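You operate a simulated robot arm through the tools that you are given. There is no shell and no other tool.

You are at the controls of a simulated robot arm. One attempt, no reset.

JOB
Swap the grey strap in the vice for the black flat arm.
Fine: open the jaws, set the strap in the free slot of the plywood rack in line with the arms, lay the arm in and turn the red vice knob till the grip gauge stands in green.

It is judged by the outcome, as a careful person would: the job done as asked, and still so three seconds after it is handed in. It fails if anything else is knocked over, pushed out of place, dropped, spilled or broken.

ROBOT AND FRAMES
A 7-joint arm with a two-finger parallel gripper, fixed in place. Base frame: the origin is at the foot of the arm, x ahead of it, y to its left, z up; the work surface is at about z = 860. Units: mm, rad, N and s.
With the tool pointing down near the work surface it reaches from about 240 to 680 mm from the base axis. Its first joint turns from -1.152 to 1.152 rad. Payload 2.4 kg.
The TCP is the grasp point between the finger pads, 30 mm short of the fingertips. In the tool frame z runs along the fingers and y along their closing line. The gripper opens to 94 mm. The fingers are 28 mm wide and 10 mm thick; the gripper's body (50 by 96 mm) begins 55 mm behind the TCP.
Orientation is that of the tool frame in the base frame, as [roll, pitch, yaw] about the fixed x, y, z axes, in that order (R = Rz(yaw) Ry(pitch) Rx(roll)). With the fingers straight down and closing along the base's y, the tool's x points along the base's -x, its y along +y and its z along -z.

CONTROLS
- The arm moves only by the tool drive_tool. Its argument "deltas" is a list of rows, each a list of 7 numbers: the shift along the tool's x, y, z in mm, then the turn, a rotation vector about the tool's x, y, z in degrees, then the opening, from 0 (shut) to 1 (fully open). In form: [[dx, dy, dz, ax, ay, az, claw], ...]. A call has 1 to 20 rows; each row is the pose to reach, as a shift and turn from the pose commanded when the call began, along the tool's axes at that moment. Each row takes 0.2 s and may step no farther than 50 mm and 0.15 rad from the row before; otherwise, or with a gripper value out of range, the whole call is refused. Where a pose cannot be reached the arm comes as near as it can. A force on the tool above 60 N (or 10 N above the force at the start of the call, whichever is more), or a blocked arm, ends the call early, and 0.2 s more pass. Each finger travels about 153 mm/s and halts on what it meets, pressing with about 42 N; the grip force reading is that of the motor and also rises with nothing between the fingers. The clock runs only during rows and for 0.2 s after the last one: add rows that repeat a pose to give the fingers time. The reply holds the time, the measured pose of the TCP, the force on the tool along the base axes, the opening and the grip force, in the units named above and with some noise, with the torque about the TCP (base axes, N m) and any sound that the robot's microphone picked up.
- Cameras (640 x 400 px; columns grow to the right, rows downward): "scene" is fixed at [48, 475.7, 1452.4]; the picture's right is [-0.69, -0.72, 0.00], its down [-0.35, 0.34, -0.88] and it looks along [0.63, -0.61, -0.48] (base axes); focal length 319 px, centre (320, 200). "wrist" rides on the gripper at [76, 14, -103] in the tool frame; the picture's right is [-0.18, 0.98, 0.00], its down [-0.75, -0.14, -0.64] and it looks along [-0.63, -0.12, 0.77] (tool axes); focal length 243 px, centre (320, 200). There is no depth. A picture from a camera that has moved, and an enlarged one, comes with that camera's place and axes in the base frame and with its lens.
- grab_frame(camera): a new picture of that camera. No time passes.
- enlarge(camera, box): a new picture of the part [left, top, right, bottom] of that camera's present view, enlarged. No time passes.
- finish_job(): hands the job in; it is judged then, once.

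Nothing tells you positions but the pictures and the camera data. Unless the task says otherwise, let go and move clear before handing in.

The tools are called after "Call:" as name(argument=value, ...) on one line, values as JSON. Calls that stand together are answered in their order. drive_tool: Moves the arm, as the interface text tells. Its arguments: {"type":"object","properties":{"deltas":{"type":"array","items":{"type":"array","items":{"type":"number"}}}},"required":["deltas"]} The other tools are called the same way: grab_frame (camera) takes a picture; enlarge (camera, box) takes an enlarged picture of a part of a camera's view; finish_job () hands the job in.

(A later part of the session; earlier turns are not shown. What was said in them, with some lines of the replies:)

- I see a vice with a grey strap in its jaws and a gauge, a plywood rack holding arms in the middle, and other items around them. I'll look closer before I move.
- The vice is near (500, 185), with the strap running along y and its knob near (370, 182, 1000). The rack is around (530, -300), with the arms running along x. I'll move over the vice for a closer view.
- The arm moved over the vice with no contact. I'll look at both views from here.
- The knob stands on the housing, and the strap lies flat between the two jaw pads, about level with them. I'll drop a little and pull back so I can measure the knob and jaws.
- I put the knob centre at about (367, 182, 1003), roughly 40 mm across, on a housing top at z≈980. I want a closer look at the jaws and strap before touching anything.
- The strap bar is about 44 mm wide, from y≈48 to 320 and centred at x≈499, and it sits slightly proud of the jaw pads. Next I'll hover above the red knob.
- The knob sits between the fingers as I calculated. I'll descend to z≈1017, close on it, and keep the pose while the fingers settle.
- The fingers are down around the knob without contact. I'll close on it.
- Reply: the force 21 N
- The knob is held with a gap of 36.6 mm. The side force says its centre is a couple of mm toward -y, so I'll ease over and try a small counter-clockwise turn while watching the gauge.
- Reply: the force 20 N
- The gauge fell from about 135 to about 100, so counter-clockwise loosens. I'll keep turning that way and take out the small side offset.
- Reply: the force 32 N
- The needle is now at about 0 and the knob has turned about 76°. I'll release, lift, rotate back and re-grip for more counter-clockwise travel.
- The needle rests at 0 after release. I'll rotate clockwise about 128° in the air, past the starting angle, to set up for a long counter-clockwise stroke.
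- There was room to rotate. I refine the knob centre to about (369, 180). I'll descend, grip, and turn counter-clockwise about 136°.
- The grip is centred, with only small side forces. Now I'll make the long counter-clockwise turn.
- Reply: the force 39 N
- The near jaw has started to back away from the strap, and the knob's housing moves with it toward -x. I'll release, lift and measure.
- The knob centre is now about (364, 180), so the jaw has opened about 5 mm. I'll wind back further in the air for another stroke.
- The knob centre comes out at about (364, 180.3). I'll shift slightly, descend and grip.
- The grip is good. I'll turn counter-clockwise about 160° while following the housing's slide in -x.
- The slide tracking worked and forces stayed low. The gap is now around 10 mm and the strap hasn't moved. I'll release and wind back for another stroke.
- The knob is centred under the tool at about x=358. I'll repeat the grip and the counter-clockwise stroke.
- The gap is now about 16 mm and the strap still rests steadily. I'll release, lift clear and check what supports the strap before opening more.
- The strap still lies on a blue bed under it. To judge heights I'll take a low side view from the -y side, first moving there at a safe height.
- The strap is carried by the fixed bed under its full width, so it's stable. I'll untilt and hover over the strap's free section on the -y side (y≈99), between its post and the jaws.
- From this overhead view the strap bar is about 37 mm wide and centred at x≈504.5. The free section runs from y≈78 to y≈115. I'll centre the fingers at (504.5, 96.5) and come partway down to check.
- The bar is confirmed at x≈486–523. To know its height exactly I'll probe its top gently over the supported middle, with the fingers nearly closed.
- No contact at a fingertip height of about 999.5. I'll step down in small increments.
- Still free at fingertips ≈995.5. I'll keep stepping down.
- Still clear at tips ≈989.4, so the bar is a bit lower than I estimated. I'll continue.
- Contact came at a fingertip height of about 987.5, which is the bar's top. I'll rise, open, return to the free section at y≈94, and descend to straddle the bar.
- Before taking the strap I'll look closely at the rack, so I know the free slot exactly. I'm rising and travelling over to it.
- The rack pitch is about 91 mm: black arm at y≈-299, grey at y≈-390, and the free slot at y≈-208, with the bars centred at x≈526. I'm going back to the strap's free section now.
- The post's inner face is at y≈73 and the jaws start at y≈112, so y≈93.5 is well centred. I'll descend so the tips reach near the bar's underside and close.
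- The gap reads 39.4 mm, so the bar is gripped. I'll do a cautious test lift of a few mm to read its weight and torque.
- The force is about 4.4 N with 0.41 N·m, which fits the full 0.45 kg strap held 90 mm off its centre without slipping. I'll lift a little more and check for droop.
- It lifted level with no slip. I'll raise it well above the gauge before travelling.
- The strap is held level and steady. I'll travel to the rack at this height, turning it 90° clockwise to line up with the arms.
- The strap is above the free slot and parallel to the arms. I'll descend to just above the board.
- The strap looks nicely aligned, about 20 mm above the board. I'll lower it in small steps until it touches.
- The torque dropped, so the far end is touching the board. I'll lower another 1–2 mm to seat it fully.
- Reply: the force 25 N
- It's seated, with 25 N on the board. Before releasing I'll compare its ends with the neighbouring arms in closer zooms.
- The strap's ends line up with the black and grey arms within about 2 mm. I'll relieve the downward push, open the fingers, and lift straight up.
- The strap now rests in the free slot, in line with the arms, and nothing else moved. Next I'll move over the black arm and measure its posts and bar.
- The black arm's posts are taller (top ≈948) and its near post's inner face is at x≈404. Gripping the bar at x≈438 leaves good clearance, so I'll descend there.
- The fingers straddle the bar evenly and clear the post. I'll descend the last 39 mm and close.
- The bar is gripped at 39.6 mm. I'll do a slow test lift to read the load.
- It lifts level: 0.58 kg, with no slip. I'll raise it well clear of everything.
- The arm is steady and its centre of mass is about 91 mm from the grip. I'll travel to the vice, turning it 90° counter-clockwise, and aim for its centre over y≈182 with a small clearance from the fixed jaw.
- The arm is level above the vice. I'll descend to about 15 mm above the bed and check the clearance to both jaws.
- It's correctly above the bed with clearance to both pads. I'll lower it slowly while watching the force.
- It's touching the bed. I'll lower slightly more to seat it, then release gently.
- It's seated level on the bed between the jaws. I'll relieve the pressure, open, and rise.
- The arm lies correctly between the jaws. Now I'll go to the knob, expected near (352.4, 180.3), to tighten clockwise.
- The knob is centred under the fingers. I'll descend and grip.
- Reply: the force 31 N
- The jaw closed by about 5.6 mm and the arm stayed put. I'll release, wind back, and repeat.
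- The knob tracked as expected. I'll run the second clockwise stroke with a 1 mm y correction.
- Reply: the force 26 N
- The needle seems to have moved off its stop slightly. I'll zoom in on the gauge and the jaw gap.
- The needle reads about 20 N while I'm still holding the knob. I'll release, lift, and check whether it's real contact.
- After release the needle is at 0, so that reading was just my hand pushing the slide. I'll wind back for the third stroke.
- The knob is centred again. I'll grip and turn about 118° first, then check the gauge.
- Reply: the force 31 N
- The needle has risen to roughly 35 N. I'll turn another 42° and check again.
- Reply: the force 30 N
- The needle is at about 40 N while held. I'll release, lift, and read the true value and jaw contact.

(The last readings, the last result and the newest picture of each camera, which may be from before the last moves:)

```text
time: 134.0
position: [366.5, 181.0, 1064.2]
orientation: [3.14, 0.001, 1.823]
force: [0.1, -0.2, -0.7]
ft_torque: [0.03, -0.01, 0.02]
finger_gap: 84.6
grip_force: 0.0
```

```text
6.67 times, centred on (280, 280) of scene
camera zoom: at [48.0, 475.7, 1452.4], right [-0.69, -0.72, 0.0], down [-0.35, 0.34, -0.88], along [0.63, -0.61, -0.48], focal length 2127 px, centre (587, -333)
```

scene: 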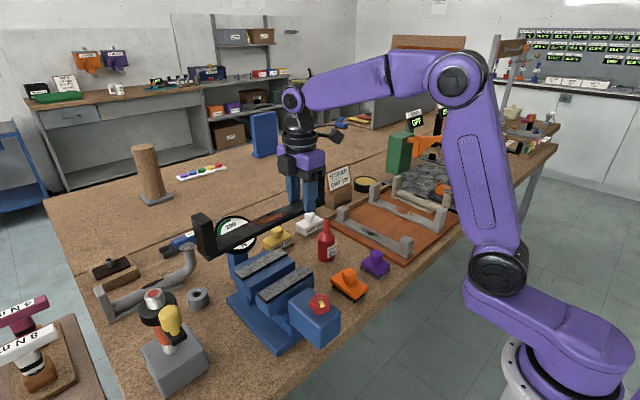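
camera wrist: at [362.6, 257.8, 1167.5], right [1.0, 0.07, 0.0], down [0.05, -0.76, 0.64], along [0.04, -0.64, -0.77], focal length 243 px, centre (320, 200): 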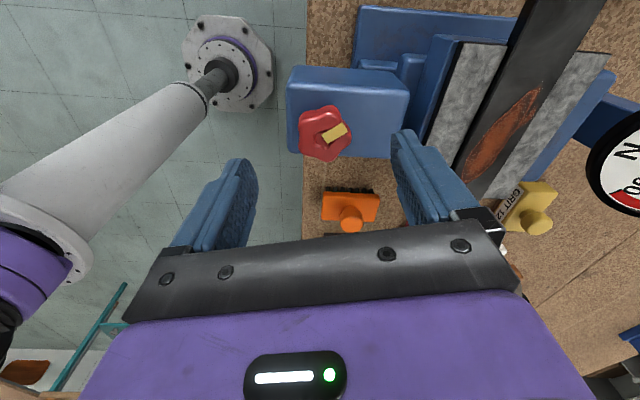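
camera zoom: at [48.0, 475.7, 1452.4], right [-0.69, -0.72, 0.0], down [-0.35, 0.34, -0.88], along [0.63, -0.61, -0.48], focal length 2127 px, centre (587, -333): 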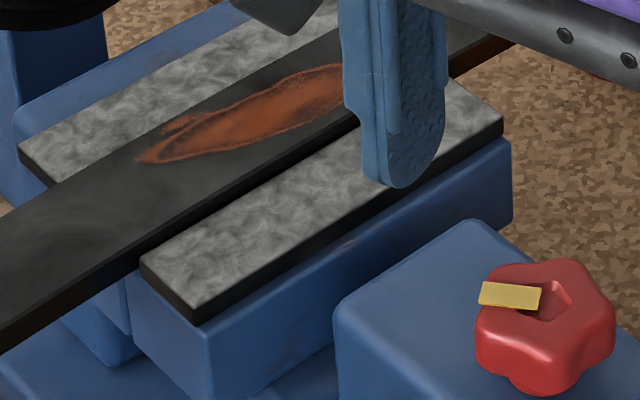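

The jaws now hold the arm at about 30 N. I'll wind back about 76° and re-centre on the knob at x≈370 for the final tightening.

Call:
drive_tool(deltas=[[-0.6, 2.4, 0, 0, 0, -8.4, 0.9], [-0.6, 2.4, 0, 0, 0, -16.8, 0.9], [-0.6, 2.4, 0, 0, 0, -25.2, 0.9], [-0.6, 2.4, 0, 0, 0, -33.6, 0.9], [-0.6, 2.4, 0, 0, 0, -42, 0.9], [-0.6, 2.4, 0, 0, 0, -50.4, 0.9], [-0.6, 2.4, 0, 0, 0, -58.8, 0.9], [-0.6, 2.4, 0, 0, 0, -67.2, 0.9], [-0.6, 2.4, 0, 0, 0, -75.6, 0.9], [-0.6, 2.4, 0, 0, 0, -75.6, 0.9]])

Call:
grab_frame(camera="wrist")

```text
time: 136.2
position: [369.8, 180.4, 1063.6]
orientation: [-3.141, -0.001, -3.137]
force: [-0.2, 0.8, 0.0]
ft_torque: [0.01, -0.01, 0.0]
finger_gap: 84.6
grip_force: 0.1
```

```text
taken
camera wrist: at [294.4, 194.4, 1167.5], right [0.18, 0.98, 0.0], down [0.75, -0.14, 0.64], along [0.63, -0.12, -0.77], focal length 243 px, centre (320, 200)
```

wrist: 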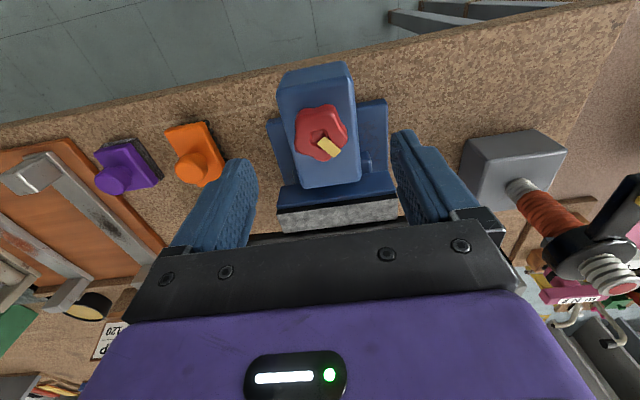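

The knob is centred at about (369.5, 180.5). I'll grip, turn 42° clockwise, and check.

Call:
drive_tool(deltas=[[0.5, 0, 20, 0, 0, 0, 0.9], [0.5, 0, 46, 0, 0, 0, 0.9], [0.5, 0, 46, 0, 0, 0, 0.5], [0.5, 0, 46, 0, 0, 0, 0.25], [0.5, 0, 46, 0, 0, 0, 0.2], [0.5, 0, 46, 0, 0, 0, 0.2]])

Call:
drive_tool(deltas=[[0, 0, 0, 0, 0, 8.4, 0.2], [0, 0, 0, 0, 0, 16.8, 0.2], [0, 0, 0, 0, 0, 25.2, 0.2], [0, 0, 0, 0, 0, 33.6, 0.2], [0, 0, 0, 0, 0, 42, 0.2], [0, 0, 0, 0, 0, 42, 0.2]])

Call:
enlarge(camera="scene", box=[210, 210, 260, 250])

```text
time: 137.6
position: [370.1, 179.5, 1016.4]
orientation: [-3.14, 0.001, -3.141]
force: [0.6, 6.3, -9.4]
ft_torque: [0.27, -0.8, 0.0]
finger_gap: 38.0
grip_force: 44.9
```

```text
time: 139.0
position: [370.5, 179.8, 1016.9]
orientation: [-3.142, 0.0, 2.406]
force: [4.5, 1.8, 0.0]
ft_torque: [-0.03, 0.34, 0.0]
finger_gap: 37.8
grip_force: 44.9
```

```text
10.00 times, centred on (235, 230) of scene
camera zoom: at [48.1, 475.8, 1452.3], right [-0.69, -0.72, 0.0], down [-0.35, 0.34, -0.88], along [0.63, -0.61, -0.48], focal length 3191 px, centre (1170, -100)
```

zoom: 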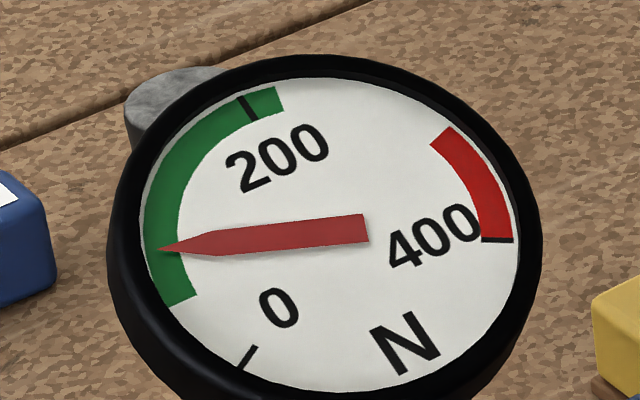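

The needle is in green at about 95 N. I'll turn about 25° more to sit near the middle of the green band.

Call:
drive_tool(deltas=[[0, 0, 0, 0, 0, 8, 0.2], [0, 0, 0, 0, 0, 16, 0.2], [0, 0, 0, 0, 0, 25, 0.2], [0, 0, 0, 0, 0, 25, 0.2]])

Call:
enlarge(camera="scene", box=[210, 210, 260, 250])

```text
refused: row 3 steps farther than a row can; nothing moved
```

```text
10.00 times, centred on (235, 230) of scene
camera zoom: at [48.1, 475.8, 1452.3], right [-0.69, -0.72, 0.0], down [-0.35, 0.34, -0.88], along [0.63, -0.61, -0.48], focal length 3191 px, centre (1170, -100)
```

zoom: 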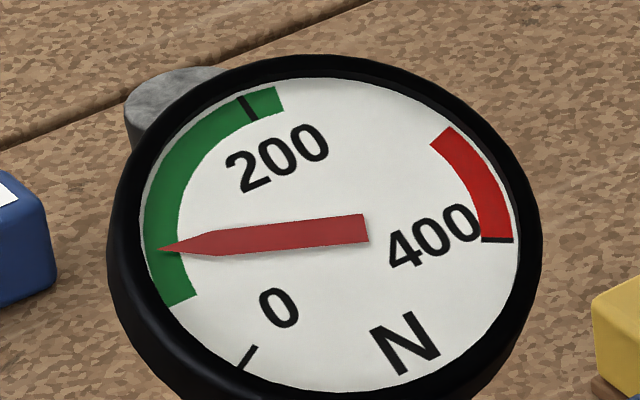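

That call was refused because one step was slightly too large, and nothing moved. I'll repeat it with 8° steps.

Call:
drive_tool(deltas=[[0, 0, 0, 0, 0, 8, 0.2], [0, 0, 0, 0, 0, 16, 0.2], [0, 0, 0, 0, 0, 24, 0.2], [0, 0, 0, 0, 0, 24, 0.2]])

Call:
enlarge(camera="scene", box=[210, 210, 260, 250])

```text
time: 140.0
position: [371.2, 180.5, 1016.2]
orientation: [-3.141, -0.001, 1.988]
force: [4.3, -2.2, -0.4]
ft_torque: [-0.39, -0.41, -0.01]
finger_gap: 38.2
grip_force: 45.2
```

```text
10.00 times, centred on (235, 230) of scene
camera zoom: at [48.1, 475.7, 1452.4], right [-0.69, -0.72, 0.0], down [-0.35, 0.34, -0.88], along [0.63, -0.61, -0.48], focal length 3191 px, centre (1170, -100)
```

zoom: 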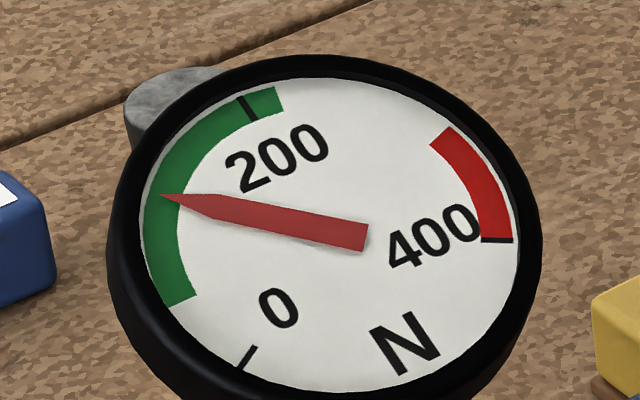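

The needle is mid-green at about 135 N. I'll release the knob gently, rise clear, and verify.

Call:
drive_tool(deltas=[[0, 0, 0, 0, 0, 0, 0.4], [0, 0, 0, 0, 0, 0, 0.6], [0, 0, 0, 0, 0, 0, 0.8], [0, 0, -25, 0, 0, 0, 0.8], [0, 0, -60, 0, 0, 0, 0.8], [0, 0, -100, 0, 0, 0, 0.8], [0, 0, -145, 0, 0, 0, 0.8], [0, 0, -145, 0, 0, 0, 0.8]])

Call:
enlarge(camera="scene", box=[210, 210, 260, 250])

Call:
grab_frame(camera="scene")

Call:
grab_frame(camera="wrist")

```text
time: 141.8
position: [368.7, 181.3, 1163.7]
orientation: [-3.141, 0.0, 1.991]
force: [-0.3, -0.6, 0.2]
ft_torque: [0.05, 0.02, 0.02]
finger_gap: 75.3
grip_force: 0.1
```

```text
10.00 times, centred on (235, 230) of scene
camera zoom: at [48.0, 475.7, 1452.4], right [-0.69, -0.72, 0.0], down [-0.35, 0.34, -0.88], along [0.63, -0.61, -0.48], focal length 3191 px, centre (1170, -100)
```

zoom: 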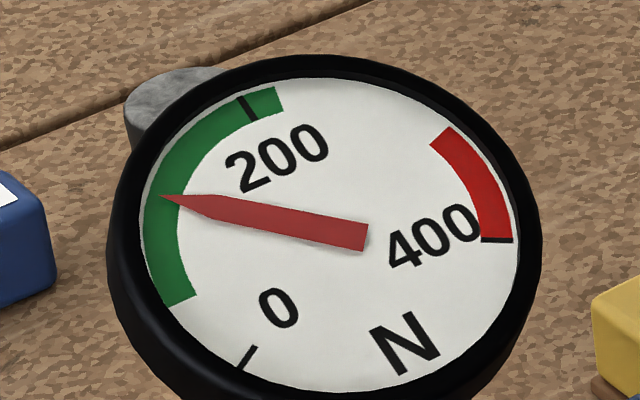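

```text
taken
```

scene: 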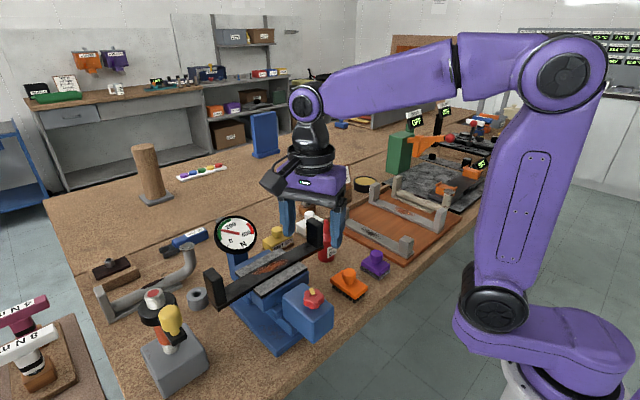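

```text
taken
camera wrist: at [352.1, 256.2, 1267.1], right [0.97, 0.23, 0.0], down [0.18, -0.75, 0.64], along [0.15, -0.62, -0.77], focal length 243 px, centre (320, 200)
```

wrist: 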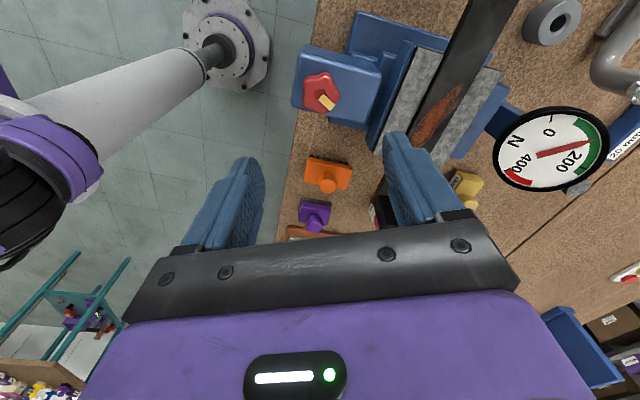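

The gauge holds mid-green with the knob released. I'll move away to a neutral pose and inspect the rack and vice once more from above.

Call:
drive_tool(deltas=[[0, 0, -40, 0, 0, 0, 0.8], [0, 0, -84, 0, 0, 0, 0.8], [-30, -14.6, -84, 0, 0, -7.3, 0.8], [-60, -29.2, -84, 0, 0, -14.7, 0.8], [-90, -43.8, -84, 0, 0, -22, 0.8], [-120, -58.4, -84, 0, 0, -29.3, 0.8], [-150, -73, -84, 0, 0, -36.7, 0.8], [-180, -87.7, -84, 0, 0, -44, 0.8], [-210, -102.3, -84, 0, 0, -51.3, 0.8], [-240, -117, -84, 0, 0, -58.7, 0.8], [-269.8, -131.5, -84, 0, 0, -66, 0.8], [-269.8, -131.5, -84, 0, 0, -66, 0.8]])

Call:
grab_frame(camera="wrist")

Call:
enlarge(camera="wrist", box=[100, 40, 340, 260])

Call:
enlarge(camera="scene", box=[190, 200, 350, 340])

Call:
enlarge(camera="scene", box=[320, 160, 480, 270])

```text
time: 144.4
position: [360.4, -119.3, 1249.3]
orientation: [-3.141, -0.001, -3.14]
force: [0.6, -0.1, 0.2]
ft_torque: [-0.01, 0.02, 0.02]
finger_gap: 75.2
grip_force: 0.0
```

```text
taken
camera wrist: at [283.8, -105.1, 1351.5], right [0.18, 0.98, 0.0], down [0.75, -0.14, 0.64], along [0.63, -0.12, -0.77], focal length 243 px, centre (320, 200)
```

wrist: 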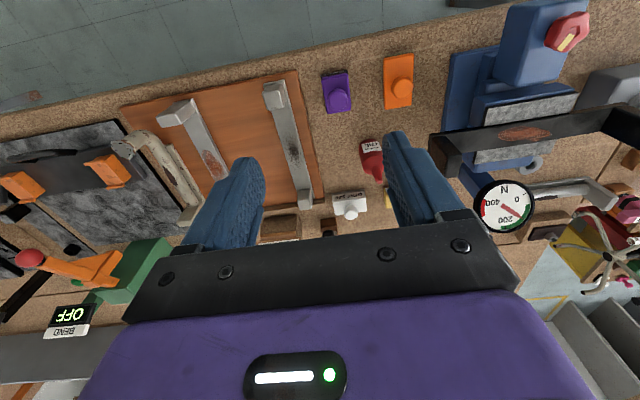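

```text
1.82 times, centred on (220, 150) of wrist
camera zoom: at [283.8, -105.1, 1351.5], right [0.18, 0.98, 0.0], down [0.75, -0.14, 0.64], along [0.63, -0.12, -0.77], focal length 441 px, centre (502, 291)
```

zoom: 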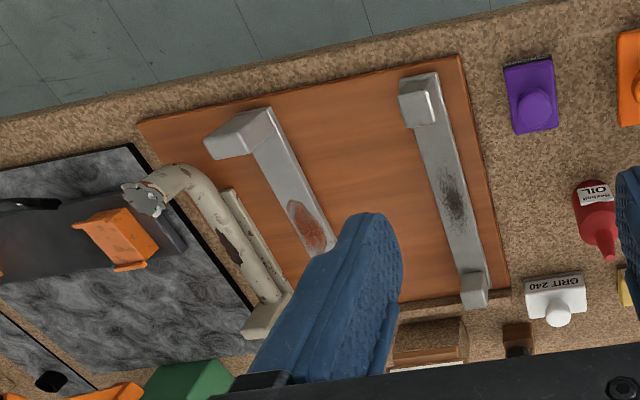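

```text
2.86 times, centred on (270, 270) of scene
camera zoom: at [48.0, 475.7, 1452.4], right [-0.69, -0.72, 0.0], down [-0.35, 0.34, -0.88], along [0.63, -0.61, -0.48], focal length 912 px, centre (463, 0)
```

zoom: 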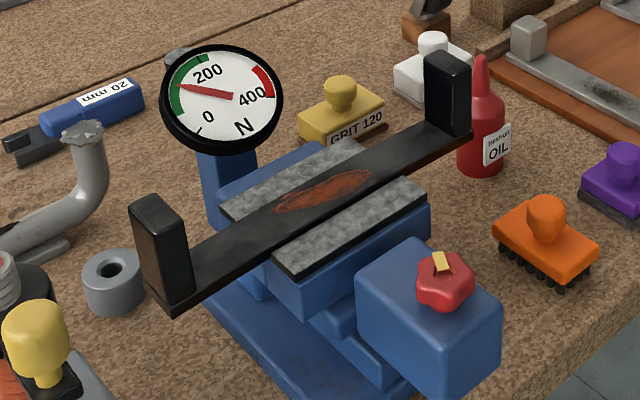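

```text
3.64 times, centred on (400, 215) of scene
camera zoom: at [48.0, 475.7, 1452.4], right [-0.69, -0.72, 0.0], down [-0.35, 0.34, -0.88], along [0.63, -0.61, -0.48], focal length 1160 px, centre (29, 146)
```

zoom: 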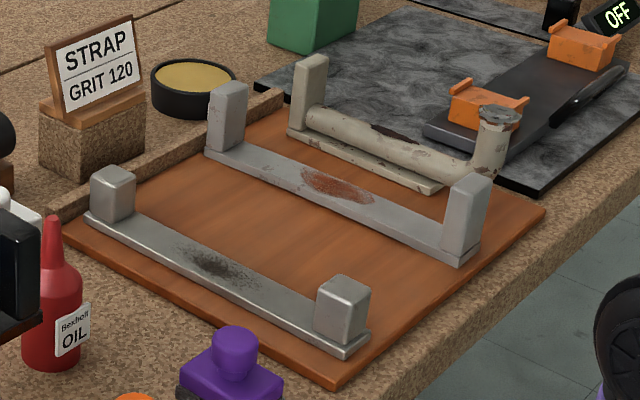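

The gauge stands mid-green and the black arm is clamped in the vice. The strap lies in the rack's previously free slot, parallel to the other arms, and everything else is where it was. The gripper is empty and well clear, so I'm handing in.

Call:
finish_job()

```text
The job is handed in.
```

The job is handed in. The black flat arm is clamped in the vice, and the grip gauge stands mid-green at about 135 N, still steady after I let go of the knob.

The grey strap lies in the slot of the plywood rack that was free. It is parallel to the other arms, with its ends lined up with theirs to within a few millimetres.

In the last pictures nothing else had been knocked over or shifted. The gripper was empty and well clear before I handed in.
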